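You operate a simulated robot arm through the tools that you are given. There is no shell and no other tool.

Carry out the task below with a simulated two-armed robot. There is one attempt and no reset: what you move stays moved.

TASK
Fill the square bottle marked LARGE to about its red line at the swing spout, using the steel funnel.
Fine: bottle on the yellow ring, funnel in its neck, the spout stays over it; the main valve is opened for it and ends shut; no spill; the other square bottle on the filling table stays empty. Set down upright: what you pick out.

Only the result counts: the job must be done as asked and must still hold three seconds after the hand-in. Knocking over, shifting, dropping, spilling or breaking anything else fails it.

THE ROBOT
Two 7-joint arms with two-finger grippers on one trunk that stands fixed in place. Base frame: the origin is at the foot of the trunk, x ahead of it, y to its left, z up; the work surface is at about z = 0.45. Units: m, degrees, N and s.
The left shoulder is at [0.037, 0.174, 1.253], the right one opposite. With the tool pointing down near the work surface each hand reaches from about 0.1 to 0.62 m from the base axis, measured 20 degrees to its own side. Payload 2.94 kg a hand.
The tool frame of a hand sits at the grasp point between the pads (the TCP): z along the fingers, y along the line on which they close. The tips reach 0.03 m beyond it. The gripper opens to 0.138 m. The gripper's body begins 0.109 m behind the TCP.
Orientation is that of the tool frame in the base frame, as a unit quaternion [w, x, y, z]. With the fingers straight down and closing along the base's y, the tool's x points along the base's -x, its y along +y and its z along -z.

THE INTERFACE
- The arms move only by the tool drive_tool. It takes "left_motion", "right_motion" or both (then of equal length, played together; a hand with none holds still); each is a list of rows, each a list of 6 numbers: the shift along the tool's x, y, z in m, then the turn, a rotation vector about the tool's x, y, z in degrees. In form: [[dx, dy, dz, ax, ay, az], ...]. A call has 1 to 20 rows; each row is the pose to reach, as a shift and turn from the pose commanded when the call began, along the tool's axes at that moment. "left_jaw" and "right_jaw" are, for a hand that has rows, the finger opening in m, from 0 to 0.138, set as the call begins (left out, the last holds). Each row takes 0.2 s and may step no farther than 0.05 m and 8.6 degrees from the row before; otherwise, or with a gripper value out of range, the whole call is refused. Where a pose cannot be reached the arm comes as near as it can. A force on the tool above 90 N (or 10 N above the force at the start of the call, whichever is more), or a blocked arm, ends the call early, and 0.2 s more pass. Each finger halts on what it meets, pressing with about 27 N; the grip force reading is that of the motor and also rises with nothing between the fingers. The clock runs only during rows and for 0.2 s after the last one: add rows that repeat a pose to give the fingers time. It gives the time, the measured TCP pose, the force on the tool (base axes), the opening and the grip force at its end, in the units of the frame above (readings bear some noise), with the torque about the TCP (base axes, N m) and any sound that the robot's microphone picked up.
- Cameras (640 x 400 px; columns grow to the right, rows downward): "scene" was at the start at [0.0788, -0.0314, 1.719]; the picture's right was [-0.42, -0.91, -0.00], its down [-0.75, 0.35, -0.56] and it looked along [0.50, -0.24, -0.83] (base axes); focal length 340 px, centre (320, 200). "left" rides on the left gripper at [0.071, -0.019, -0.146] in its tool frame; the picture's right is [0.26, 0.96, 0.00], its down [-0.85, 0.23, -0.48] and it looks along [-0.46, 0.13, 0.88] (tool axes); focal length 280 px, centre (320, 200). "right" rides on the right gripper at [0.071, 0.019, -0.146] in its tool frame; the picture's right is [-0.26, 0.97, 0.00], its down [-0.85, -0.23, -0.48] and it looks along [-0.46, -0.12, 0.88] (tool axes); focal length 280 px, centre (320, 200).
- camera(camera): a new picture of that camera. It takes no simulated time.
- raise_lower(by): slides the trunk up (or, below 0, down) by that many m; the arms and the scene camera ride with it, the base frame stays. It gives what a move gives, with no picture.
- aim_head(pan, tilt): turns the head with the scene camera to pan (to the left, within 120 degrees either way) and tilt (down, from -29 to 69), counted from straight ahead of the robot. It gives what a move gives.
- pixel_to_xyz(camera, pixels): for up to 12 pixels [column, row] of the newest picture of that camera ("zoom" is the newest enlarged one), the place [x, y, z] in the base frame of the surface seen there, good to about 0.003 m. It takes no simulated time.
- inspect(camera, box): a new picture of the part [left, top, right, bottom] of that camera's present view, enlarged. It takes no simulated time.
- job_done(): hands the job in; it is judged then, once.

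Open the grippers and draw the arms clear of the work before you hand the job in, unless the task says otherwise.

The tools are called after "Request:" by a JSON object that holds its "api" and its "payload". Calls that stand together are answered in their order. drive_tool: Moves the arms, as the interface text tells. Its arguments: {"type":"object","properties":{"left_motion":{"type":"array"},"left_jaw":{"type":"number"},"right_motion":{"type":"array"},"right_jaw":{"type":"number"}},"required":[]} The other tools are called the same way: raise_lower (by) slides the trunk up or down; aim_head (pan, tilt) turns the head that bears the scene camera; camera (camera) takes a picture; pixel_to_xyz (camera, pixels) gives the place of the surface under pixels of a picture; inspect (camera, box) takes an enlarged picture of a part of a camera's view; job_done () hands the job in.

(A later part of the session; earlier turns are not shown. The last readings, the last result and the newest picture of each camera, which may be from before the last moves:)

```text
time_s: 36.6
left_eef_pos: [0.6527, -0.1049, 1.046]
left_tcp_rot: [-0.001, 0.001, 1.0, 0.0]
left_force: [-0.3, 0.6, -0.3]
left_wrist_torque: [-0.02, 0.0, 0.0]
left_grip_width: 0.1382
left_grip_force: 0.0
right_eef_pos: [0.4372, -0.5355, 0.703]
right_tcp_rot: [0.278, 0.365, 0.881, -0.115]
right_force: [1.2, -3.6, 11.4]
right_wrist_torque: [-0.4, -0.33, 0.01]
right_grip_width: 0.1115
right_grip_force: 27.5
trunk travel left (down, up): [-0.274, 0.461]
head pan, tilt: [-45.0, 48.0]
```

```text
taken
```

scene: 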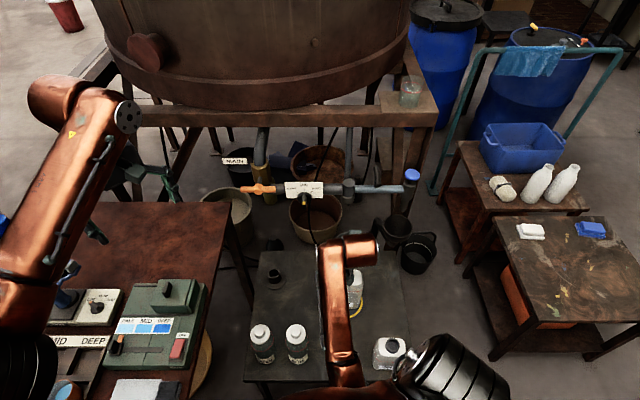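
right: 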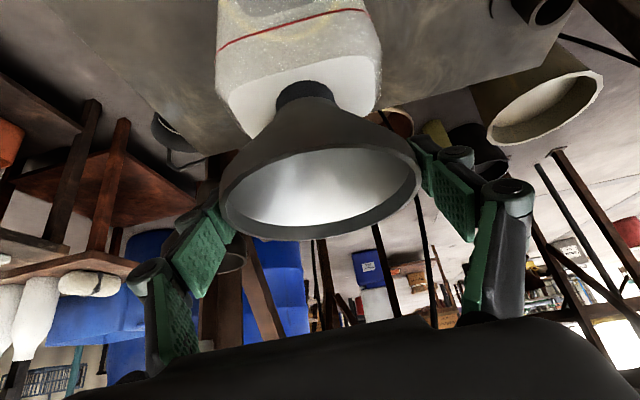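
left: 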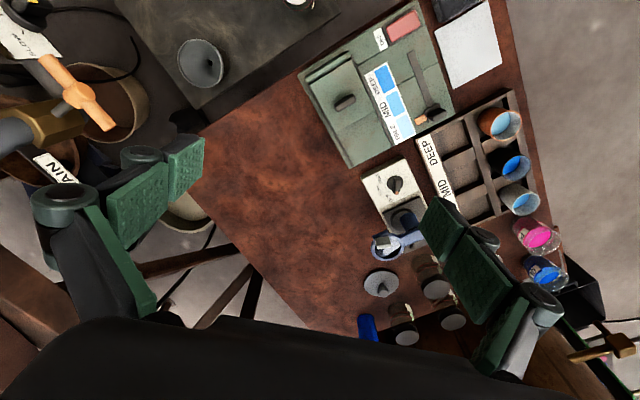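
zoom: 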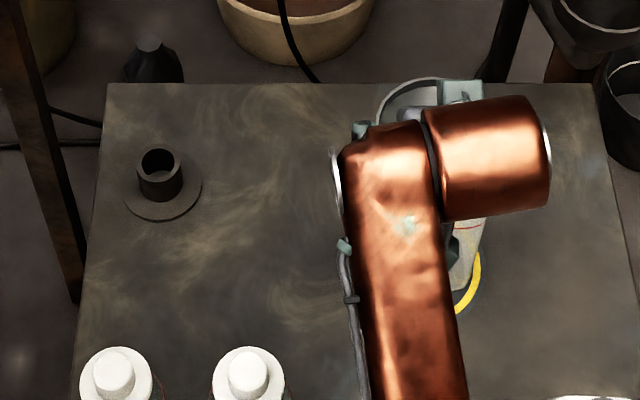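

Still 11 N upward. I ease up another 2.5 mm and measure the holder's tube top for comparison.

Request:
{"api": "pixel_to_xyz", "payload": {"camera": "zoom", "pixels": [[160, 152], [142, 165], [160, 195], [160, 215], [178, 160], [120, 300], [400, 85]]}}

Request:
{"api": "raise_lower", "payload": {"by": 0.0025}}

Request:
{"api": "inspect", "payload": {"camera": "right", "box": [200, 60, 440, 250]}}

Request:
{"api": "pixel_to_xyz", "payload": {"camera": "zoom", "pixels": [[230, 190], [260, 160], [420, 165], [530, 215], [120, 260], [350, 362], [200, 370], [460, 310], [290, 78], [340, 170]]}}

```text
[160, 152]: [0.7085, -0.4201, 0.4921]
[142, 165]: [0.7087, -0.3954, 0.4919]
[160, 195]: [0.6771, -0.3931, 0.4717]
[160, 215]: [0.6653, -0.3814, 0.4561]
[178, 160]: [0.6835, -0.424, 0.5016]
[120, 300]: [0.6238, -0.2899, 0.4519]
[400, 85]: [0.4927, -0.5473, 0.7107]
```

```text
time_s: 37.1
left_eef_pos: [0.6536, -0.1058, 1.0484]
left_tcp_rot: [0.0, -0.001, 1.0, 0.0]
left_force: [0.5, -0.2, 0.5]
left_wrist_torque: [-0.02, 0.07, -0.04]
left_grip_width: 0.1379
left_grip_force: 0.0
right_eef_pos: [0.4384, -0.5339, 0.7044]
right_tcp_rot: [0.275, 0.366, 0.882, -0.115]
right_force: [-0.4, -0.4, -0.2]
right_wrist_torque: [-0.01, -0.03, -0.04]
right_grip_width: 0.1114
right_grip_force: 26.8
trunk travel left (down, up): [-0.276, 0.458]
head pan, tilt: [-45.0, 48.0]
```

```text
2.11 times, centred on (320, 155) of right
```

zoom: 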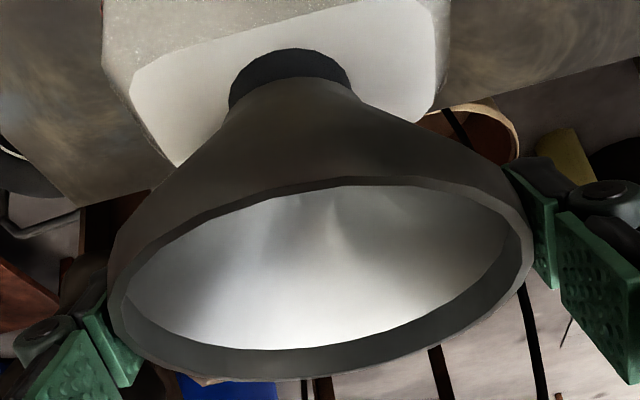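

```text
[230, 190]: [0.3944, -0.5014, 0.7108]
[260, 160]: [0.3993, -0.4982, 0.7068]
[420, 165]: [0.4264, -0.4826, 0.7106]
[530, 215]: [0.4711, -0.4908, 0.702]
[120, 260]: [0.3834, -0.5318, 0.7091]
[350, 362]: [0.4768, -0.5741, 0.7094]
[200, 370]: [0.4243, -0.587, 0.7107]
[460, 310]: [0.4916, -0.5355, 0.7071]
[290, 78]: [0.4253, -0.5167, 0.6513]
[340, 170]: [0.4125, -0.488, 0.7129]
```

Holder tube top is at 0.50 with rim formerly at 0.561; now rim 0.71 over neck 0.65 – same 6 cm, so the funnel is seated and level. Force is ~0; I open the gripper.

Request:
{"api": "drive_tool", "payload": {"right_motion": [[0, 0, 0, 0, 0, 0], [0, 0, 0, 0, 0, 0], [0, 0, 0, 0, 0, 0], [0, 0, 0, 0, 0, 0]], "right_jaw": 0.138}}

Request:
{"api": "camera", "payload": {"camera": "right"}}

```text
time_s: 38.1
left_eef_pos: [0.6535, -0.1069, 1.0489]
left_tcp_rot: [0.0, 0.0, 1.0, 0.0]
left_force: [0.1, 0.4, -0.3]
left_wrist_torque: [0.02, -0.01, -0.01]
left_grip_width: 0.1378
left_grip_force: 0.0
right_eef_pos: [0.4378, -0.5351, 0.7048]
right_tcp_rot: [0.277, 0.366, 0.881, -0.115]
right_force: [0.5, 0.0, -0.2]
right_wrist_torque: [0.03, -0.01, 0.0]
right_grip_width: 0.1379
right_grip_force: 0.0
trunk travel left (down, up): [-0.276, 0.458]
head pan, tilt: [-45.0, 48.0]
```

```text
taken
```

right: 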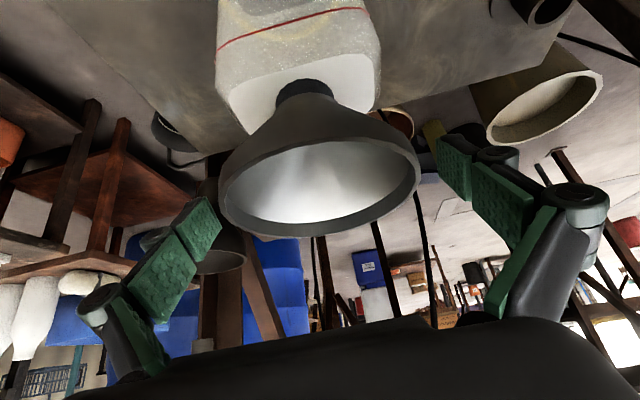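

The funnel stays put in the neck. I raise the trunk 15 cm, lifting the hand straight off.

Request:
{"api": "raise_lower", "payload": {"by": 0.15}}

Request:
{"api": "camera", "payload": {"camera": "right"}}

Request:
{"api": "camera", "payload": {"camera": "scene"}}

```text
time_s: 39.9
left_eef_pos: [0.6536, -0.1065, 1.1982]
left_tcp_rot: [-0.001, 0.0, 1.0, 0.0]
left_force: [-1.0, 0.1, -0.2]
left_wrist_torque: [0.01, 0.03, 0.03]
left_grip_width: 0.1379
left_grip_force: 0.1
right_eef_pos: [0.438, -0.5349, 0.855]
right_tcp_rot: [0.278, 0.365, 0.881, -0.114]
right_force: [0.3, -0.6, -0.3]
right_wrist_torque: [0.02, 0.0, -0.02]
right_grip_width: 0.1378
right_grip_force: 0.0
trunk travel left (down, up): [-0.426, 0.308]
head pan, tilt: [-45.0, 48.0]
```

```text
taken
```

right: 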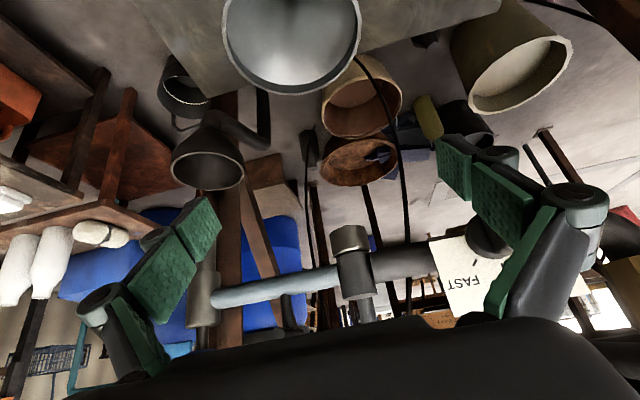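

```text
taken
```

scene: 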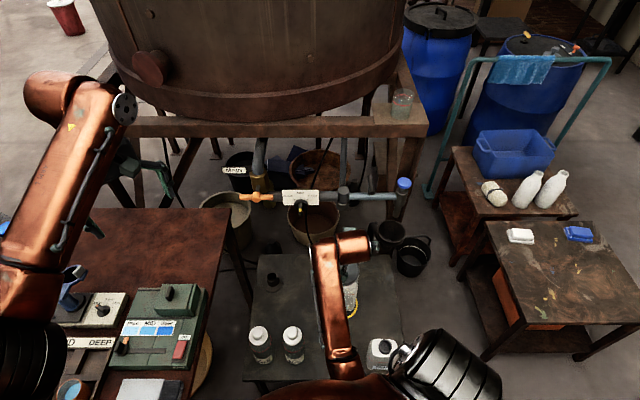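

Funnel seated alone now. Next is the swing spout: I plan to hook the pipe from behind between T-handle and spout head. First I check the frame's beam and posts near there, and the handle in the current views.

Request:
{"api": "inspect", "payload": {"camera": "scene", "box": [320, 90, 440, 230]}}

Request:
{"api": "pixel_to_xyz", "payload": {"camera": "zoom", "pixels": [[200, 105], [320, 105], [420, 105], [420, 120], [430, 200], [240, 200], [330, 140], [420, 65], [380, 150], [150, 60], [300, 220], [480, 140]]}}

Request:
{"api": "inspect", "payload": {"camera": "right", "box": [160, 210, 440, 340]}}

```text
2.86 times, centred on (380, 160) of scene
```

zoom: 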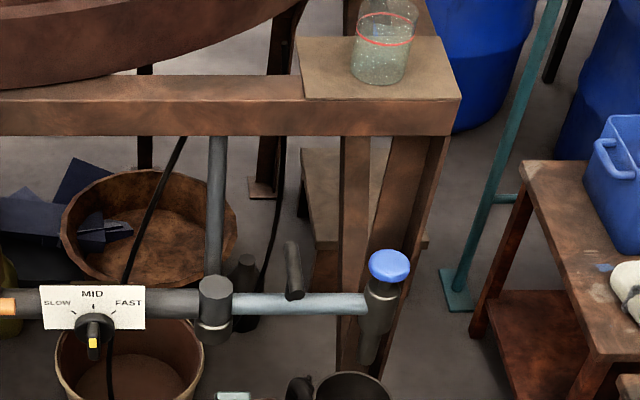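

```text
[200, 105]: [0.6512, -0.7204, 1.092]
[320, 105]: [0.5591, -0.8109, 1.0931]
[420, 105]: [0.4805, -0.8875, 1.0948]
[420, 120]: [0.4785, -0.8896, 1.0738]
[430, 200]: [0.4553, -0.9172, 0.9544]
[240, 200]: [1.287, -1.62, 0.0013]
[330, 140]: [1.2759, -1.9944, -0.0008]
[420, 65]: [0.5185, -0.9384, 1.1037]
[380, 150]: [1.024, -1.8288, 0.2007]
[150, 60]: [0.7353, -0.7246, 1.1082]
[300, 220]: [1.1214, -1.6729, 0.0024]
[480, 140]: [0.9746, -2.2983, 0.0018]
```

```text
2.29 times, centred on (300, 275) of right
```

zoom: 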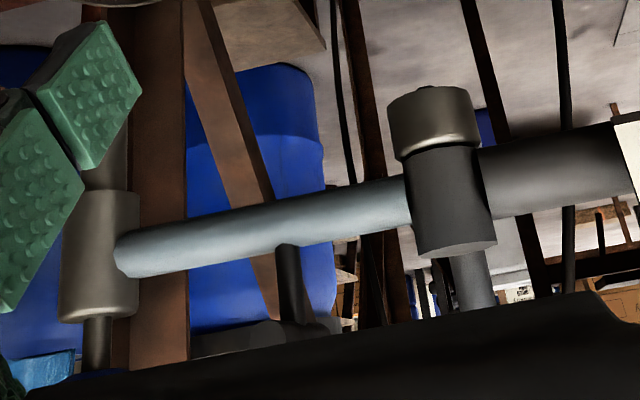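

The beam's front face is at a≈0.97, z 1.05–1.10; a tilted hand clears it. I raise the hand, close the fingers into a peg, and carry it above and behind the swing pipe between T-handle and spout head.

Request:
{"api": "drive_tool", "payload": {"right_motion": [[-0.0237, 0, -0.0338, 0, 0, 0], [-0.0473, 0, -0.0676, 0, 0, 0], [-0.071, 0, -0.1014, 0, 0, 0], [-0.0946, 0, -0.1352, 0, 0, 0], [-0.1229, -0.0202, -0.1154, 0, 0, 0], [-0.1513, -0.0404, -0.0955, 0, 0, 0], [-0.1796, -0.0606, -0.0757, 0, 0, 0], [-0.2079, -0.0809, -0.0559, 0, 0, 0], [-0.2362, -0.1011, -0.0361, 0, 0, 0], [-0.2646, -0.1213, -0.0162, 0, 0, 0], [-0.2929, -0.1415, 0.0036, 0, 0, 0], [-0.2929, -0.1415, 0.0036, 0, 0, 0]], "right_jaw": 0.0}}

Request:
{"api": "camera", "payload": {"camera": "right"}}

Request:
{"api": "camera", "payload": {"camera": "scene"}}

```text
time_s: 42.5
left_eef_pos: [0.654, -0.1063, 1.1982]
left_tcp_rot: [0.0, 0.001, 1.0, 0.0]
left_force: [-0.2, 0.0, 0.2]
left_wrist_torque: [-0.04, 0.01, -0.02]
left_grip_width: 0.1379
left_grip_force: 0.0
right_eef_pos: [0.512, -0.8079, 1.0186]
right_tcp_rot: [0.277, 0.365, 0.881, -0.116]
right_force: [-0.3, 0.7, 0.4]
right_wrist_torque: [0.0, 0.03, -0.02]
right_grip_width: 0.0
right_grip_force: 27.0
trunk travel left (down, up): [-0.426, 0.308]
head pan, tilt: [-45.0, 48.0]
```

```text
taken
```

right: 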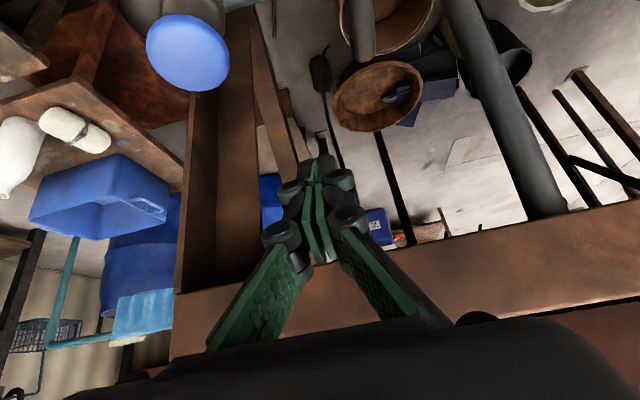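

```text
taken
```

scene: 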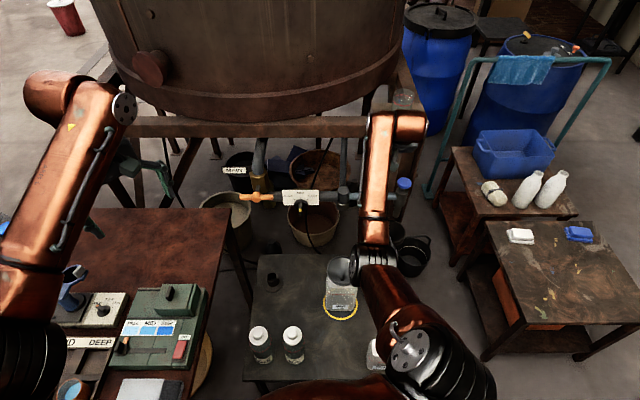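

Hand is behind the pipe at (a 0.933, b 0.209), tips at z≈0.994. The gap between T-handle and blue button is ~8 cm, fingers ~5 cm there; I descend so the tips reach pipe mid-height.

Request:
{"api": "drive_tool", "payload": {"right_motion": [[0.0208, 0, 0.0284, 0, 0, 0], [0.0416, 0, 0.0568, 0, 0, 0], [0.0623, 0, 0.0851, 0, 0, 0], [0.0831, 0, 0.1135, 0, 0, 0], [0.0831, 0, 0.1135, 0, 0, 0]]}}

Request:
{"api": "camera", "payload": {"camera": "right"}}

Request:
{"api": "inspect", "payload": {"camera": "scene", "box": [320, 110, 440, 230]}}

```text
time_s: 43.7
left_eef_pos: [0.6544, -0.1052, 1.1977]
left_tcp_rot: [0.0, 0.0, 1.0, 0.0]
left_force: [0.1, 0.3, -0.3]
left_wrist_torque: [-0.04, -0.03, -0.01]
left_grip_width: 0.1379
left_grip_force: 0.0
right_eef_pos: [0.5085, -0.8051, 0.8787]
right_tcp_rot: [0.277, 0.365, 0.881, -0.115]
right_force: [-0.1, 0.0, -0.2]
right_wrist_torque: [0.01, -0.01, 0.02]
right_grip_width: 0.0
right_grip_force: 27.0
trunk travel left (down, up): [-0.426, 0.308]
head pan, tilt: [-45.0, 48.0]
```

```text
taken
```

right: 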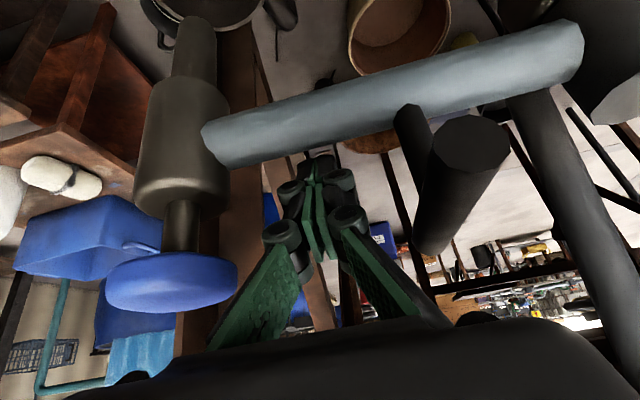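

```text
3.33 times, centred on (380, 170) of scene
```

zoom: 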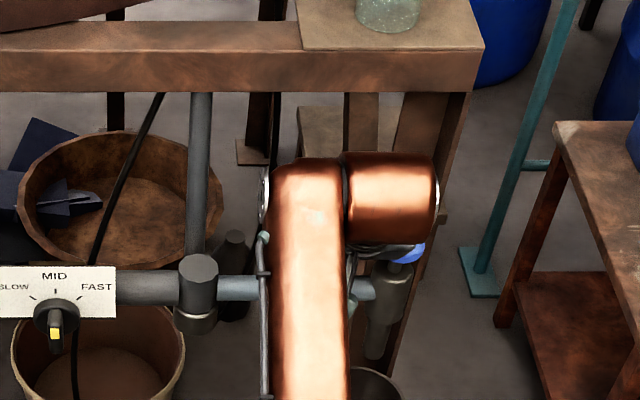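

The fingertips are behind the pipe, clear of T-handle and button. I pull toward the robot along the arc for the first 40°, easing the tilt as it comes.

Request:
{"api": "drive_tool", "payload": {"right_motion": [[0.0222, 0.0007, -0.0155, 0, 0, 0], [0.0313, -0.0008, -0.0225, 0, 2, 0], [0.0404, -0.0024, -0.0295, 0, 4, 0], [0.0495, -0.0018, -0.0365, 0, 6, 0], [0.0585, -0.0012, -0.0434, 0, 8, 0], [0.0674, 0.0015, -0.0502, 0, 10, 0], [0.0762, 0.0043, -0.0569, 0, 12, 0], [0.0846, 0.0091, -0.0632, 0, 14, 0], [0.0929, 0.0139, -0.0695, 0, 16, 0]]}}

Request:
{"api": "camera", "payload": {"camera": "right"}}

Request:
{"api": "camera", "payload": {"camera": "scene"}}

```text
time_s: 45.7
left_eef_pos: [0.6547, -0.1067, 1.199]
left_tcp_rot: [-0.001, -0.001, 1.0, 0.0]
left_force: [0.2, -0.1, 0.4]
left_wrist_torque: [-0.01, -0.04, 0.01]
left_grip_width: 0.138
left_grip_force: 0.1
right_eef_pos: [0.434, -0.7119, 0.8833]
right_tcp_rot: [0.152, 0.378, 0.911, -0.063]
right_force: [0.5, -0.3, -0.6]
right_wrist_torque: [-0.03, -0.01, -0.01]
right_grip_width: 0.0
right_grip_force: 28.7
trunk travel left (down, up): [-0.426, 0.308]
head pan, tilt: [-45.0, 48.0]
```

```text
taken
```

right: 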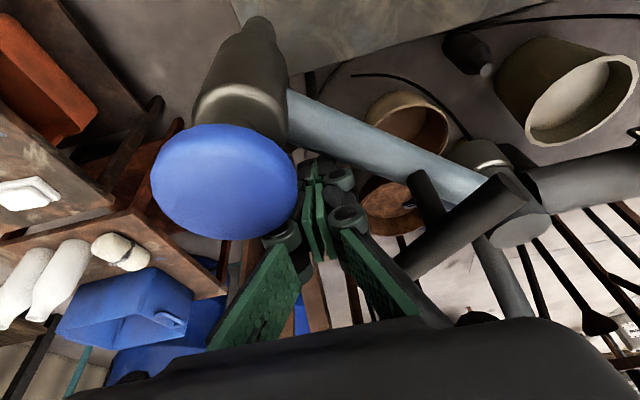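

```text
taken
```

scene: 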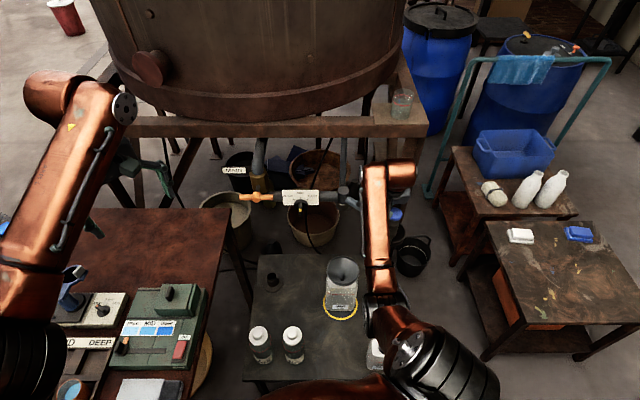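

The pipe has swung ~40°; the blue button is now close to the finger knuckles, so I first straighten the tool (tip held still), then continue the arc to ~75°.

Request:
{"api": "drive_tool", "payload": {"right_motion": [[-0.0047, 0.0005, 0.0016, 0, 6, 0], [-0.0078, 0.0005, 0.0021, 0, 12, 0], [-0.0098, 0.0005, 0.0026, 0, 16, 0], [-0.0002, 0.007, -0.0007, 0, 16, 0], [0.0093, 0.0142, -0.004, 0, 16, 0], [0.0183, 0.0222, -0.0071, 0, 16, 0], [0.0266, 0.031, -0.0099, 0, 16, 0], [0.034, 0.0406, -0.0125, 0, 16, 0], [0.0406, 0.0508, -0.0148, 0, 16, 0], [0.0465, 0.0615, -0.0168, 0, 16, 0]]}}

Request:
{"api": "camera", "payload": {"camera": "right"}}

Request:
{"api": "camera", "payload": {"camera": "scene"}}

```text
time_s: 47.9
left_eef_pos: [0.6551, -0.1071, 1.1989]
left_tcp_rot: [-0.001, -0.001, 1.0, 0.0]
left_force: [0.3, 0.4, -0.1]
left_wrist_torque: [0.01, 0.02, 0.0]
left_grip_width: 0.1379
left_grip_force: 0.0
right_eef_pos: [0.4431, -0.6333, 0.8833]
right_tcp_rot: [0.024, 0.383, 0.923, -0.01]
right_force: [0.6, -0.7, 0.5]
right_wrist_torque: [0.0, 0.01, 0.04]
right_grip_width: 0.0
right_grip_force: 28.2
trunk travel left (down, up): [-0.426, 0.308]
head pan, tilt: [-45.0, 48.0]
```

```text
taken
```

right: 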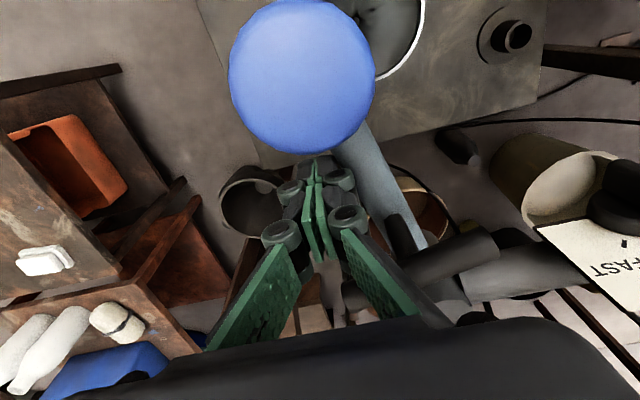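

```text
taken
```

scene: 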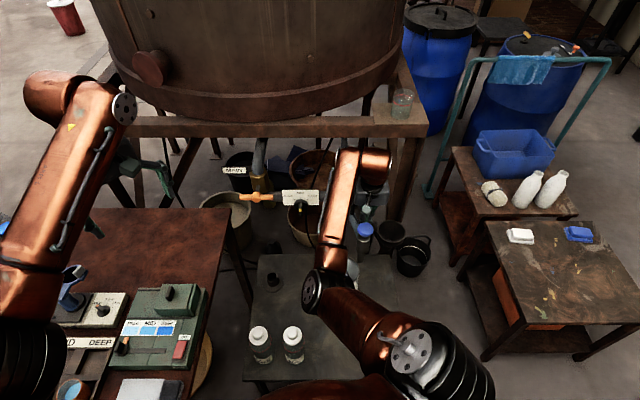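

Nearly there. I measure the button's centre (302,75) in the right view to know the actual spout angle.

Request:
{"api": "pixel_to_xyz", "payload": {"camera": "right", "pixels": [[302, 75], [235, 75], [370, 75], [302, 12], [302, 145], [375, 180], [405, 225], [400, 30]]}}

Request:
{"api": "inspect", "payload": {"camera": "scene", "box": [310, 190, 410, 320]}}

```text
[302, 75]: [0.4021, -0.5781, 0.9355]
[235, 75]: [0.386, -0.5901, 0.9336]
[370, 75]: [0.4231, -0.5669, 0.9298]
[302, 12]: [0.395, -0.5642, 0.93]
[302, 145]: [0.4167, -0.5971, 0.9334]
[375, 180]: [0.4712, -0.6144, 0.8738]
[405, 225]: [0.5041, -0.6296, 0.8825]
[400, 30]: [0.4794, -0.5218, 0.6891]
```

```text
3.08 times, centred on (360, 255) of scene
```

zoom: 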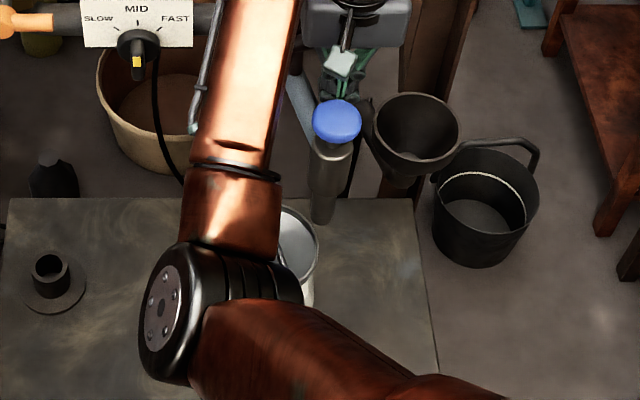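

Spout is at 74.6°, as planned. I push the remaining 15° so it comes over the funnel.

Request:
{"api": "drive_tool", "payload": {"right_motion": [[0.0054, 0.0109, -0.0003, 0, 0, 0], [0.0096, 0.0225, -0.0005, 0, 0, 0], [0.0115, 0.0297, -0.0006, 0, 0, 0], [0.0127, 0.0345, -0.0007, 0, 0, 0], [0.0127, 0.0345, -0.0007, 0, 0, 0]]}}

Request:
{"api": "camera", "payload": {"camera": "right"}}

Request:
{"api": "inspect", "payload": {"camera": "scene", "box": [300, 190, 420, 330]}}

```text
time_s: 49.1
left_eef_pos: [0.6545, -0.1072, 1.1985]
left_tcp_rot: [0.001, 0.0, 1.0, 0.0]
left_force: [-0.6, -0.1, -0.1]
left_wrist_torque: [0.0, -0.01, -0.02]
left_grip_width: 0.138
left_grip_force: 0.1
right_eef_pos: [0.4593, -0.6008, 0.8844]
right_tcp_rot: [0.024, 0.382, 0.924, -0.009]
right_force: [0.0, 0.5, -0.2]
right_wrist_torque: [0.03, 0.0, 0.03]
right_grip_width: 0.0001
right_grip_force: 28.4
trunk travel left (down, up): [-0.426, 0.308]
head pan, tilt: [-45.0, 48.0]
```

```text
taken
```

right: 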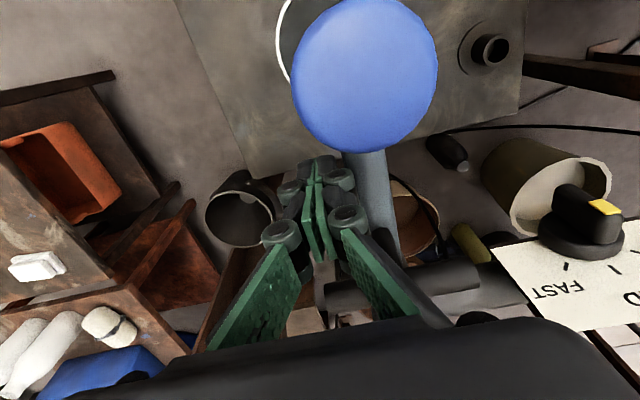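

```text
2.86 times, centred on (360, 260) of scene
```

zoom: 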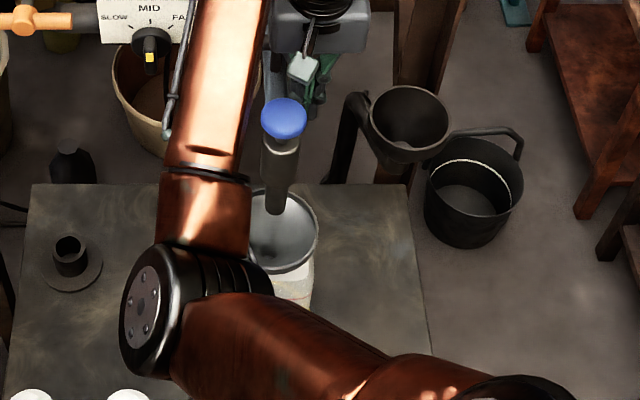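

The spout is now over the funnel. I verify its exact place from button and outlet pixels.

Request:
{"api": "pixel_to_xyz", "payload": {"camera": "right", "pixels": [[365, 72], [298, 72], [430, 72], [365, 8], [365, 142], [375, 180], [385, 225]]}}

Request:
{"api": "pixel_to_xyz", "payload": {"camera": "zoom", "pixels": [[283, 118], [276, 205], [275, 212], [280, 150], [280, 230], [265, 120], [300, 125], [283, 270], [262, 195]]}}

```text
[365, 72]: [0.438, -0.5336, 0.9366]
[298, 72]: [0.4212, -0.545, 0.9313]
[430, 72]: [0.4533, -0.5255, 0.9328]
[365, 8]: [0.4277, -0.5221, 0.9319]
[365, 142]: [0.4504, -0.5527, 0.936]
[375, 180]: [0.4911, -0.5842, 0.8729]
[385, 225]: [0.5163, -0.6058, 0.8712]
```

```text
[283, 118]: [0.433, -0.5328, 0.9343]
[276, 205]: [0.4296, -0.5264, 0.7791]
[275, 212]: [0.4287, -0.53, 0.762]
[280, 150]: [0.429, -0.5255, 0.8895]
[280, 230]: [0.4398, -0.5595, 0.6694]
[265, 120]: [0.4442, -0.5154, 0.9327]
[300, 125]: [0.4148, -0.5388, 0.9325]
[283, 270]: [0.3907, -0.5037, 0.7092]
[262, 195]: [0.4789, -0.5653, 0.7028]
```

Spout centre (0.438,-0.5365) is right above the neck; outlet z≈0.76, rim 0.71. I slide the fingers off sideways, raise and park the right hand above, where it also looks down at the funnel.

Request:
{"api": "drive_tool", "payload": {"right_motion": [[0, -0.02, 0, 0, 0, 0], [0, -0.06, 0, 0, 0, 0], [-0.002, -0.06, -0.045, 0, 0, 0], [-0.004, -0.06, -0.09, 0, 0, 0], [-0.006, -0.06, -0.135, 0, 0, 0], [-0.008, -0.06, -0.18, 0, 0, 0], [0, -0.06, -0.225, 0, 0, 0], [0.01, -0.064, -0.27, 0, 0, -7], [0.02, -0.068, -0.27, 0, 0, -14], [0.03, -0.072, -0.27, 0, 0, -21], [0.04, -0.076, -0.27, 0, 0, -28], [0.05, -0.08, -0.27, 0, 0, -35], [0.0566, -0.0835, -0.27, 0, 0, -42], [0.0566, -0.0835, -0.27, 0, 0, -42]], "right_jaw": 0.0}}

Request:
{"api": "camera", "payload": {"camera": "right"}}

Request:
{"api": "camera", "payload": {"camera": "scene"}}

```text
time_s: 52.1
left_eef_pos: [0.6542, -0.1066, 1.1989]
left_tcp_rot: [0.0, 0.0, 1.0, 0.001]
left_force: [1.0, -0.5, 1.1]
left_wrist_torque: [0.03, 0.0, -0.01]
left_grip_width: 0.1379
left_grip_force: 0.1
right_eef_pos: [0.3509, -0.6102, 1.1518]
right_tcp_rot: [0.018, 0.025, 0.999, -0.018]
right_force: [-0.1, -0.2, -0.1]
right_wrist_torque: [0.01, 0.03, -0.01]
right_grip_width: 0.0
right_grip_force: 27.8
trunk travel left (down, up): [-0.426, 0.308]
head pan, tilt: [-45.0, 48.0]
```

```text
taken
```

right: 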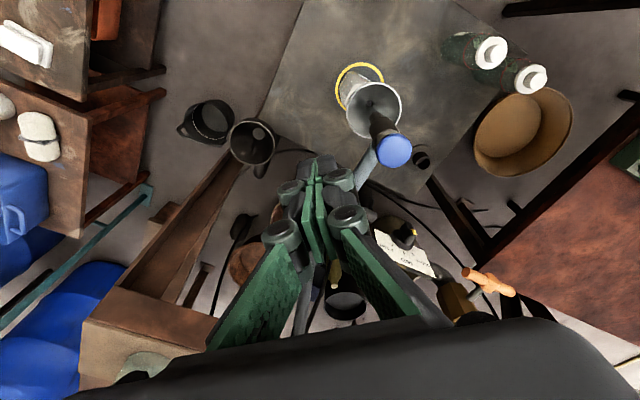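

```text
taken
```

scene: 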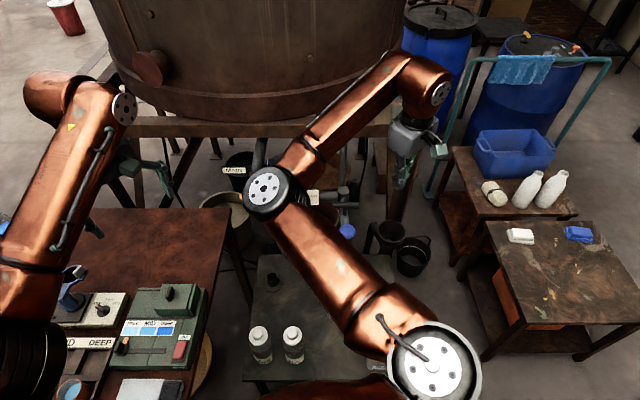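

The right elbow has swung inward and blocks the scene view. I turn the hand's yaw by about -65° (tool) while moving it a bit right, which earlier kept the elbow out on the right side.

Request:
{"api": "pixel_to_xyz", "payload": {"camera": "scene", "pixels": [[265, 190], [300, 160], [330, 260], [440, 365], [250, 210]]}}

Request:
{"api": "drive_tool", "payload": {"right_motion": [[0.005, -0.002, 0.0, 0, 0, -8], [0.01, -0.004, 0.0, 0, 0, -16], [0.015, -0.006, 0.0, 0, 0, -24], [0.02, -0.008, 0.0, 0, 0, -32], [0.025, -0.01, 0.0, 0, 0, -40], [0.03, -0.01, 0.0, 0, 0, -48], [0.035, -0.01, 0.0, 0, 0, -56], [0.04, -0.01, 0.0, 0, 0, -64], [0.04, -0.01, 0.0, 0, 0, -64]]}}

Request:
{"api": "camera", "payload": {"camera": "scene"}}

```text
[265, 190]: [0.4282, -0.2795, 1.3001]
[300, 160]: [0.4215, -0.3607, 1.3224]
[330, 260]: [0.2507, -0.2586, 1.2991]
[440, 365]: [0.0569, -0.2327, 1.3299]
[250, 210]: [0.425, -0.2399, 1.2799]
```

```text
time_s: 54.1
left_eef_pos: [0.6537, -0.1061, 1.1991]
left_tcp_rot: [0.0, 0.0, 1.0, 0.0]
left_force: [0.1, 0.4, -0.1]
left_wrist_torque: [0.03, -0.01, 0.02]
left_grip_width: 0.138
left_grip_force: 0.1
right_eef_pos: [0.3097, -0.6173, 1.1496]
right_tcp_rot: [0.007, -0.508, 0.861, -0.025]
right_force: [0.1, 0.1, -0.6]
right_wrist_torque: [-0.02, 0.0, 0.02]
right_grip_width: 0.0
right_grip_force: 27.7
trunk travel left (down, up): [-0.426, 0.308]
head pan, tilt: [-45.0, 48.0]
```

```text
taken
```

scene: 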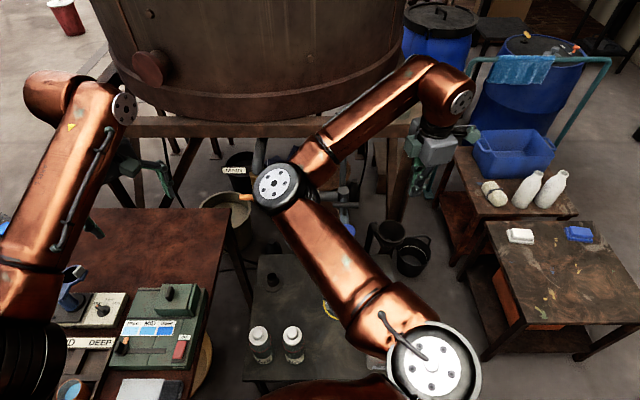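

Elbow is high (z≈1.3) and still inside. I move the hand back and to the right with the camera aimed at the bottle, so that the whole arm leaves the line of sight.

Request:
{"api": "drive_tool", "payload": {"right_motion": [[0.032, 0.0223, 0.015, 0, 0, 5.5], [0.0639, 0.0446, 0.03, 0, 0, 11], [0.0959, 0.0669, 0.045, 0, 0, 16.5], [0.1278, 0.0892, 0.06, 0, 0, 22], [0.1598, 0.1115, 0.075, 0, 0, 27.5], [0.1917, 0.1338, 0.09, 0, 0, 33], [0.1917, 0.1338, 0.09, 0, 0, 33]]}}

Request:
{"api": "camera", "payload": {"camera": "scene"}}

Request:
{"api": "camera", "payload": {"camera": "right"}}

```text
time_s: 55.7
left_eef_pos: [0.6549, -0.106, 1.1973]
left_tcp_rot: [-0.001, -0.001, 1.0, 0.0]
left_force: [-0.4, 1.0, -0.9]
left_wrist_torque: [-0.05, 0.03, 0.0]
left_grip_width: 0.1379
left_grip_force: 0.1
right_eef_pos: [0.1048, -0.7226, 1.0562]
right_tcp_rot: [0.013, -0.242, 0.97, -0.022]
right_force: [0.7, 0.5, 0.1]
right_wrist_torque: [-0.02, 0.01, -0.01]
right_grip_width: 0.0
right_grip_force: 29.0
trunk travel left (down, up): [-0.426, 0.308]
head pan, tilt: [-45.0, 48.0]
```

```text
taken
```

scene: 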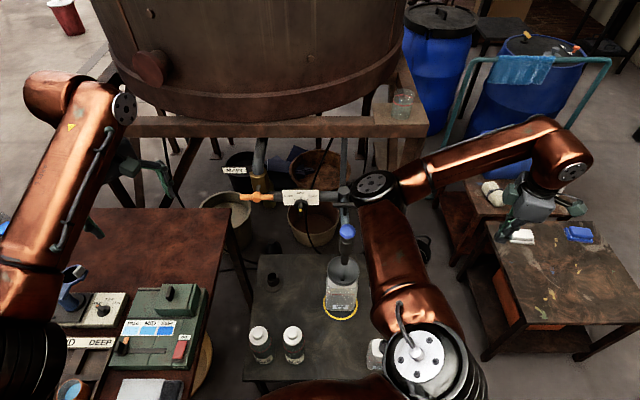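

```text
taken
```

right: 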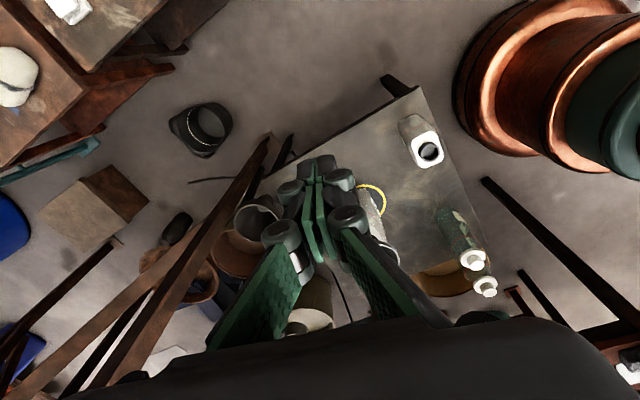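

The scene view is clear now. I take a baseline close-up of the bottle and of the spout over the funnel.

Request:
{"api": "inspect", "payload": {"camera": "scene", "box": [310, 210, 375, 325]}}

Request:
{"api": "inspect", "payload": {"camera": "scene", "box": [318, 270, 364, 324]}}

```text
3.48 times, centred on (342, 268) of scene
```

zoom: 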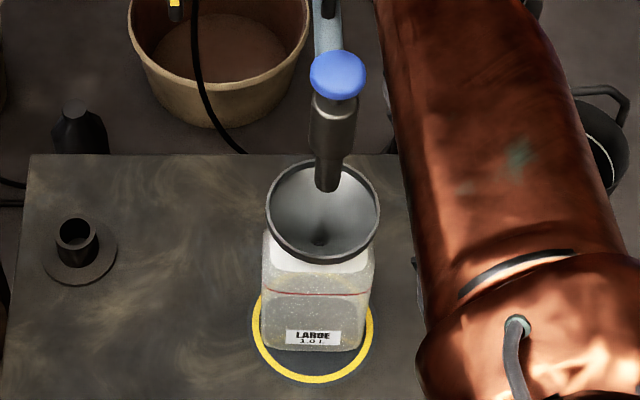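

```text
7.41 times, centred on (341, 297) of scene
```

zoom: 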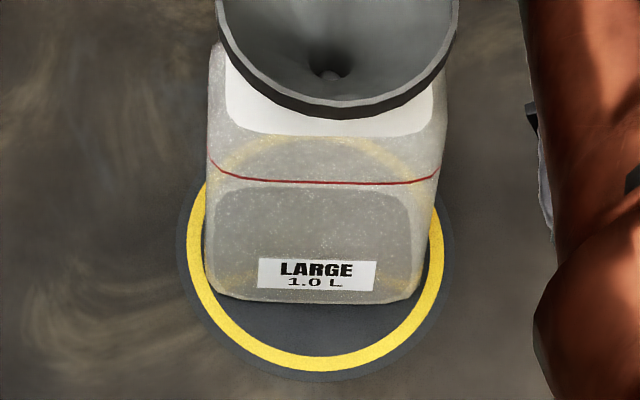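

Baseline is clear: spout over funnel, empty bottle. Now the left hand: I turn it to point horizontally toward the valve (closing fingers to a peg) and bring it to a spot in front of and above the orange handle.

Request:
{"api": "drive_tool", "payload": {"left_motion": [[0.0008, -0.0152, 0.0123, 2.93, -7.08, 2.93], [0.0016, -0.0305, 0.0247, 5.86, -14.16, 5.86], [0.0024, -0.0458, 0.037, 8.79, -21.23, 8.79], [0.0032, -0.061, 0.0493, 11.73, -28.31, 11.73], [0.004, -0.0762, 0.0617, 14.66, -35.39, 14.66], [0.0048, -0.0915, 0.074, 17.59, -42.47, 17.59], [0.0055, -0.1068, 0.0863, 20.52, -49.54, 20.52], [0.0063, -0.122, 0.0987, 23.45, -56.62, 23.45], [0.0071, -0.1372, 0.111, 26.39, -63.7, 26.39], [0.0079, -0.1525, 0.1233, 29.32, -70.78, 29.32], [0.0087, -0.1678, 0.1357, 32.25, -77.85, 32.25], [0.0095, -0.183, 0.148, 35.18, -84.93, 35.18], [0.0095, -0.183, 0.148, 35.18, -84.93, 35.18]], "left_jaw": 0.0}}

Request:
{"api": "camera", "payload": {"camera": "left"}}

Request:
{"api": "camera", "payload": {"camera": "scene"}}

```text
time_s: 58.5
left_eef_pos: [0.6445, -0.2884, 1.0516]
left_tcp_rot: [0.654, 0.271, 0.653, -0.27]
left_force: [-0.7, 0.3, 0.1]
left_wrist_torque: [0.01, 0.0, -0.01]
left_grip_width: 0.0
left_grip_force: 27.0
right_eef_pos: [0.1031, -0.7234, 1.0556]
right_tcp_rot: [0.013, -0.242, 0.97, -0.022]
right_force: [-0.2, 0.2, 1.2]
right_wrist_torque: [-0.01, -0.02, 0.0]
right_grip_width: 0.0
right_grip_force: 29.0
trunk travel left (down, up): [-0.426, 0.308]
head pan, tilt: [-45.0, 48.0]
```

```text
taken
```

left: 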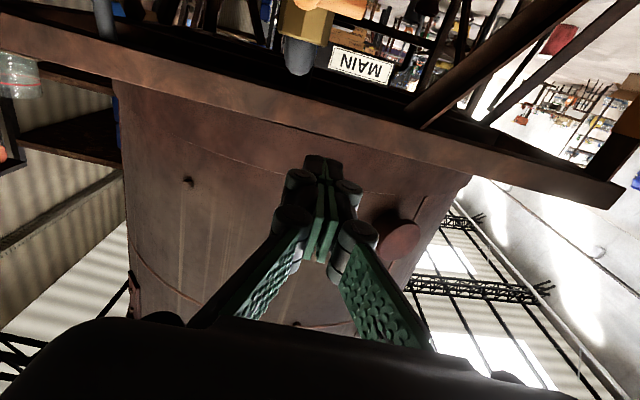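

```text
taken
```

scene: 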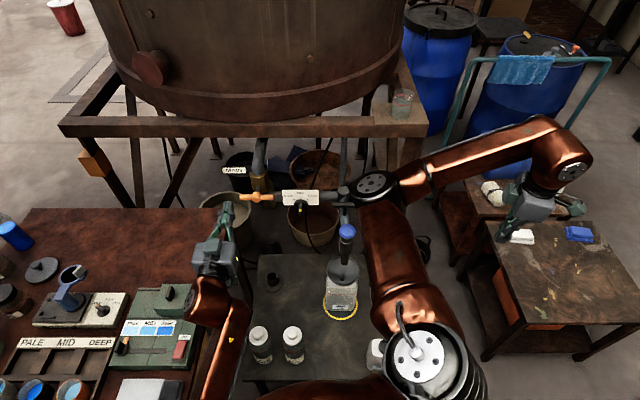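

The left hand points at the valve. I re-measure the orange handle with a close-up of the scene view.

Request:
{"api": "inspect", "payload": {"camera": "scene", "box": [205, 165, 305, 227]}}

Request:
{"api": "pixel_to_xyz", "payload": {"camera": "zoom", "pixels": [[435, 190], [425, 205], [400, 207], [350, 207], [332, 207], [332, 185], [300, 207], [270, 207], [240, 207], [340, 160], [150, 200], [130, 260]]}}

```text
6.40 times, centred on (255, 196) of scene
```

zoom: 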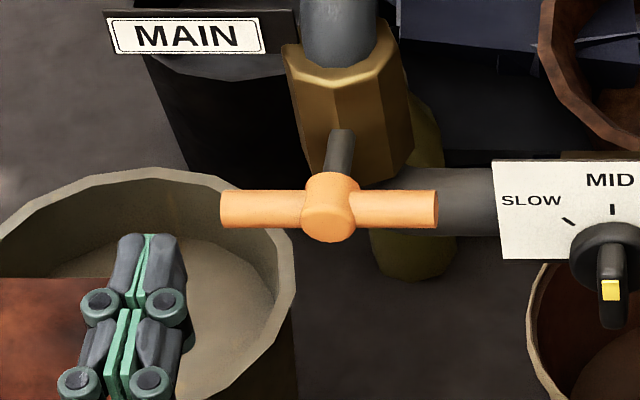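

```text
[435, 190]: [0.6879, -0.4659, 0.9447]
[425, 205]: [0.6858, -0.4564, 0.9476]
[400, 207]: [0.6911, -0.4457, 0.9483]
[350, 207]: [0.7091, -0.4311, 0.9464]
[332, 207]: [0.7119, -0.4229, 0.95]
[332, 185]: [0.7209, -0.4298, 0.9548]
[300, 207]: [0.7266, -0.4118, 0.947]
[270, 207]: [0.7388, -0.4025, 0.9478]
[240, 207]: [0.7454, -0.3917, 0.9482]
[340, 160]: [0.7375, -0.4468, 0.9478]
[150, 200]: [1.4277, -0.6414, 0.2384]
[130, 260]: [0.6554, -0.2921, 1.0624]
```

Handle: hub at (a 0.811, b -0.2075, z 0.941), bar ±0.052 along b. I bring the peg above its left end, 3 cm over the bar, checking the MAIN sign's position too.

Request:
{"api": "pixel_to_xyz", "payload": {"camera": "zoom", "pixels": [[200, 35], [120, 30], [285, 30], [330, 20], [310, 90], [390, 90]]}}

Request:
{"api": "drive_tool", "payload": {"left_motion": [[0.0154, -0.0011, 0.0345, 0, 0, 0], [0.0308, -0.0022, 0.069, 0, 0, 0], [0.0462, -0.0032, 0.1035, 0, 0, 0], [0.0616, -0.0043, 0.138, 0, 0, 0], [0.0616, -0.0043, 0.138, 0, 0, 0]]}}

Request:
{"api": "inspect", "payload": {"camera": "scene", "box": [205, 165, 305, 227]}}

Request:
{"api": "camera", "payload": {"camera": "left"}}

```text
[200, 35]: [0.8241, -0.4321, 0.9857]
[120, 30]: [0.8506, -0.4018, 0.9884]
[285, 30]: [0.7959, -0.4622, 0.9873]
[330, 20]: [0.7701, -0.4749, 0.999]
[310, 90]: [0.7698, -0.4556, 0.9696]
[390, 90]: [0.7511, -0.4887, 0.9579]
```

```text
time_s: 59.7
left_eef_pos: [0.7337, -0.3684, 0.99]
left_tcp_rot: [0.658, 0.295, 0.629, -0.289]
left_force: [-1.3, -1.0, -2.1]
left_wrist_torque: [-0.17, -0.12, 0.19]
left_grip_width: 0.0001
left_grip_force: 26.6
left hand out of reach, approached as far as the arm can: row 3, 4
right_eef_pos: [0.1032, -0.725, 1.0557]
right_tcp_rot: [0.013, -0.241, 0.97, -0.022]
right_force: [-0.2, -0.2, -0.5]
right_wrist_torque: [0.04, 0.0, 0.01]
right_grip_width: 0.0
right_grip_force: 27.9
trunk travel left (down, up): [-0.426, 0.308]
head pan, tilt: [-45.0, 48.0]
```

```text
6.40 times, centred on (255, 196) of scene
```

zoom: 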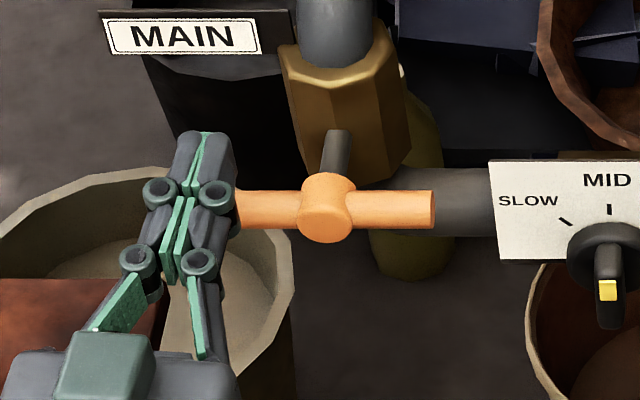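

```text
taken
```

left: 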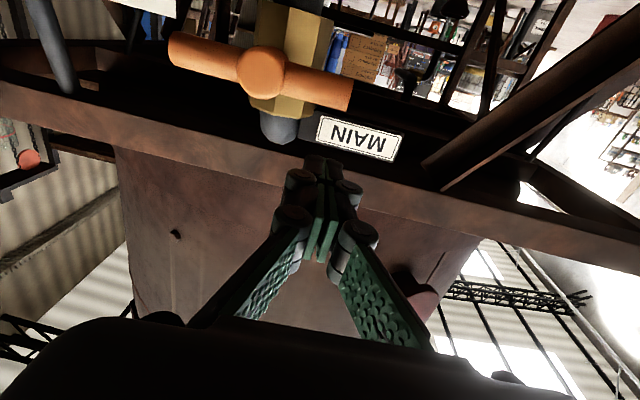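

The left arm is ~2 cm short of reach here. I back off 10 cm and up 6 cm, then lower the trunk 10 cm to gain reach.

Request:
{"api": "drive_tool", "payload": {"left_motion": [[0, 0, -0.04, 0, 0, 0], [-0.03, 0, -0.08, 0, 0, 0], [-0.06, 0, -0.11, 0, 0, 0], [-0.06, 0, -0.11, 0, 0, 0]]}}

Request:
{"api": "raise_lower", "payload": {"by": -0.1}}

Request:
{"api": "camera", "payload": {"camera": "scene"}}

Request:
{"api": "camera", "payload": {"camera": "right"}}

```text
time_s: 60.7
left_eef_pos: [0.6634, -0.3151, 1.0454]
left_tcp_rot: [0.652, 0.272, 0.654, -0.269]
left_force: [-0.3, -0.9, 0.2]
left_wrist_torque: [0.01, -0.02, 0.01]
left_grip_width: 0.0001
left_grip_force: 26.7
left hand out of reach, approached as far as the arm can: row 1, 2
right_eef_pos: [0.104, -0.727, 1.0529]
right_tcp_rot: [0.013, -0.242, 0.97, -0.02]
right_force: [0.4, -0.7, -0.7]
right_wrist_torque: [0.04, 0.01, -0.01]
right_grip_width: 0.0
right_grip_force: 27.8
trunk travel left (down, up): [-0.426, 0.308]
head pan, tilt: [-45.0, 48.0]
```

```text
time_s: 62.0
left_eef_pos: [0.662, -0.3126, 0.9501]
left_tcp_rot: [0.653, 0.27, 0.653, -0.27]
left_force: [0.1, 1.1, -0.4]
left_wrist_torque: [0.02, -0.01, 0.03]
left_grip_width: 0.0
left_grip_force: 27.2
right_eef_pos: [0.1024, -0.7228, 0.9563]
right_tcp_rot: [0.014, -0.242, 0.97, -0.021]
right_force: [-0.2, 0.6, 0.0]
right_wrist_torque: [0.02, -0.02, 0.03]
right_grip_width: 0.0001
right_grip_force: 28.9
trunk travel left (down, up): [-0.326, 0.408]
head pan, tilt: [-45.0, 48.0]
```

```text
taken
```

scene: 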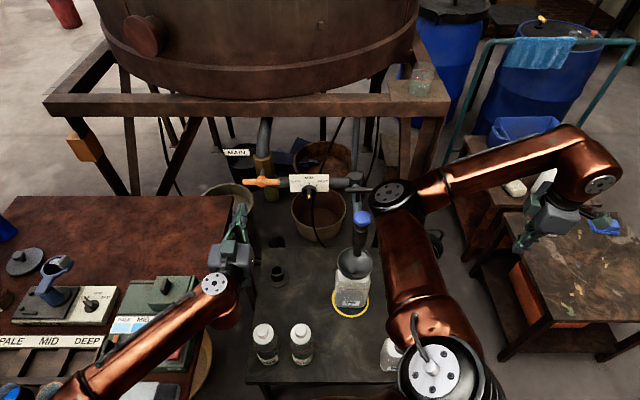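

```text
taken
```

right: 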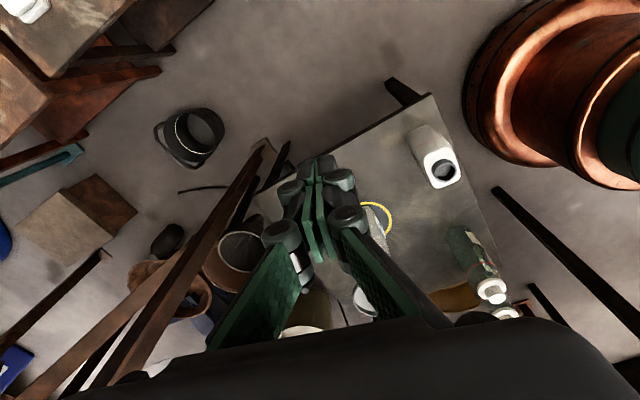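

Orientation is back and the hand is at (a 0.689, b -0.247, z 0.950). I check the left forearm's height above the dye table's box before going on.

Request:
{"api": "pixel_to_xyz", "payload": {"camera": "scene", "pixels": [[150, 342], [100, 375], [215, 290], [165, 290], [130, 325], [185, 360], [60, 330], [90, 300]]}}

Request:
{"api": "inspect", "payload": {"camera": "scene", "box": [40, 200, 290, 400]}}

```text
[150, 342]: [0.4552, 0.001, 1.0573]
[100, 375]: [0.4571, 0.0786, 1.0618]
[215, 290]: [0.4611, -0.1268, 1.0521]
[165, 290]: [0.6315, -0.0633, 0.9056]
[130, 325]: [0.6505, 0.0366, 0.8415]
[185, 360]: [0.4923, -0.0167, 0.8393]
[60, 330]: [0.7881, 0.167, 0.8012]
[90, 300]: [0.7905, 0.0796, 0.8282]
```

```text
2.00 times, centred on (165, 300) of scene
```

zoom: 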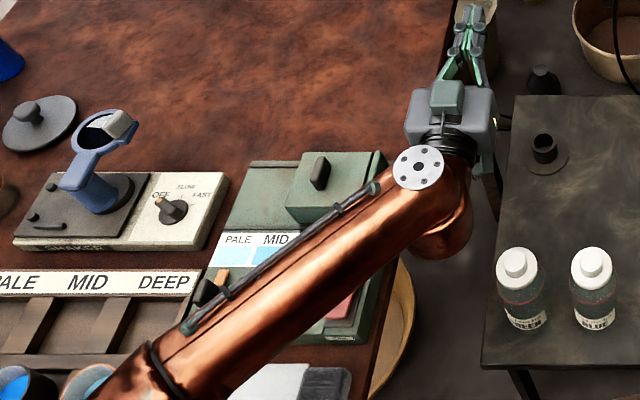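

Forearm bottom is ~0.965, box top ~0.905: clear. I move the peg up and forward over the handle's left end.

Request:
{"api": "drive_tool", "payload": {"left_motion": [[-0.035, 0, 0, 0, 0, 0], [-0.036, 0.0, 0.036, 0, 0, 0], [-0.036, 0.0, 0.072, 0, 0, 0], [-0.036, 0.0, 0.109, 0, 0, 0], [-0.036, 0.0, 0.109, 0, 0, 0]]}}

Request:
{"api": "inspect", "payload": {"camera": "scene", "box": [215, 150, 315, 212]}}

Request:
{"api": "camera", "payload": {"camera": "left"}}

```text
time_s: 63.2
left_eef_pos: [0.7398, -0.3896, 0.986]
left_tcp_rot: [0.653, 0.271, 0.653, -0.271]
left_force: [0.1, 0.6, 0.5]
left_wrist_torque: [0.02, -0.01, -0.02]
left_grip_width: 0.0001
left_grip_force: 26.9
right_eef_pos: [0.1031, -0.7231, 0.955]
right_tcp_rot: [0.014, -0.242, 0.97, -0.021]
right_force: [0.7, 0.7, 0.3]
right_wrist_torque: [-0.07, 0.02, -0.02]
right_grip_width: 0.0
right_grip_force: 28.1
trunk travel left (down, up): [-0.326, 0.408]
head pan, tilt: [-45.0, 48.0]
```

```text
6.40 times, centred on (265, 181) of scene
```

zoom: 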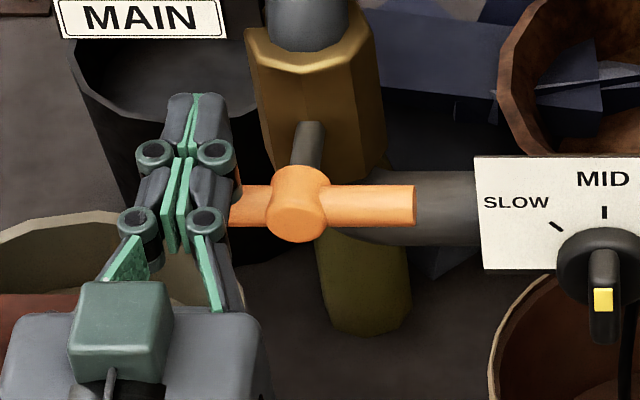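

```text
taken
```

left: 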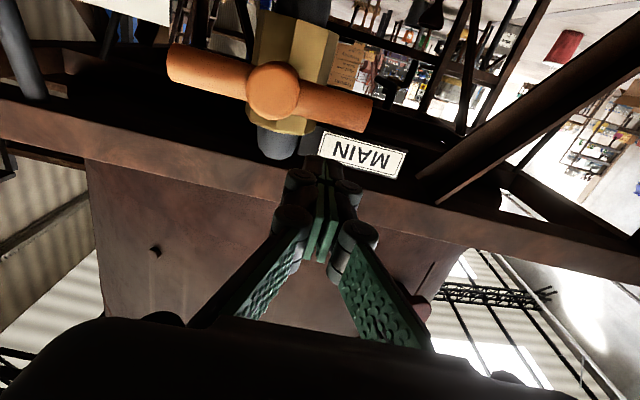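

Peg is above the left end of the bar. I first take a baseline of the bottle view, then press the left end down ~5 mm past contact to test the turning direction.

Request:
{"api": "inspect", "payload": {"camera": "scene", "box": [325, 200, 390, 325]}}

Request:
{"api": "drive_tool", "payload": {"left_motion": [[0.012, 0, 0, 0, 0, 0], [0.022, 0.001, 0, 0, 0, 0], [0.028, 0.002, 0, 0, 0, 0]]}}

Request:
{"api": "inspect", "payload": {"camera": "scene", "box": [215, 150, 315, 212]}}

Request:
{"api": "camera", "payload": {"camera": "left"}}

```text
3.20 times, centred on (358, 262) of scene
```

zoom: 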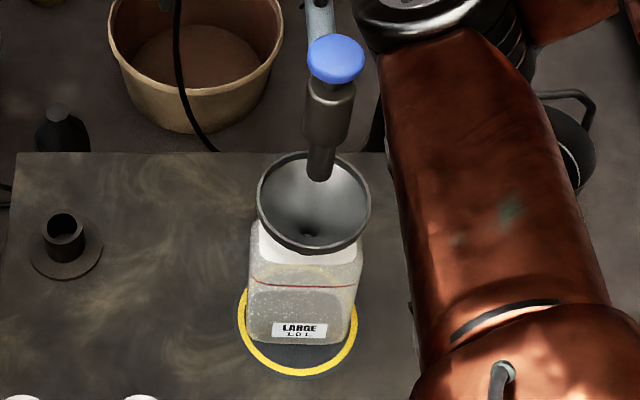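

```text
time_s: 64.0
left_eef_pos: [0.7404, -0.3888, 0.9566]
left_tcp_rot: [0.653, 0.271, 0.653, -0.272]
left_force: [-0.3, 0.6, 3.9]
left_wrist_torque: [-0.06, 0.0, -0.03]
left_grip_width: 0.0
left_grip_force: 28.6
right_eef_pos: [0.1026, -0.724, 0.9545]
right_tcp_rot: [0.013, -0.241, 0.97, -0.021]
right_force: [0.6, -0.3, -0.3]
right_wrist_torque: [0.01, 0.01, -0.01]
right_grip_width: 0.0001
right_grip_force: 28.8
trunk travel left (down, up): [-0.326, 0.408]
head pan, tilt: [-45.0, 48.0]
```

```text
6.40 times, centred on (265, 181) of scene
```

zoom: 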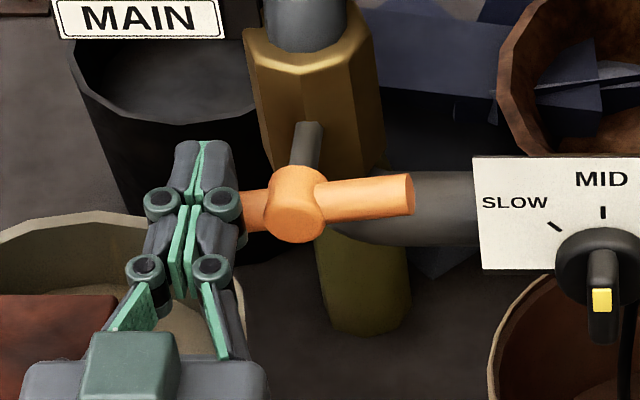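

```text
taken
```

left: 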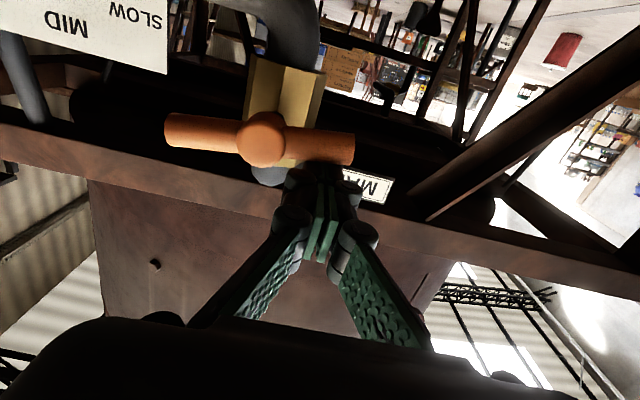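

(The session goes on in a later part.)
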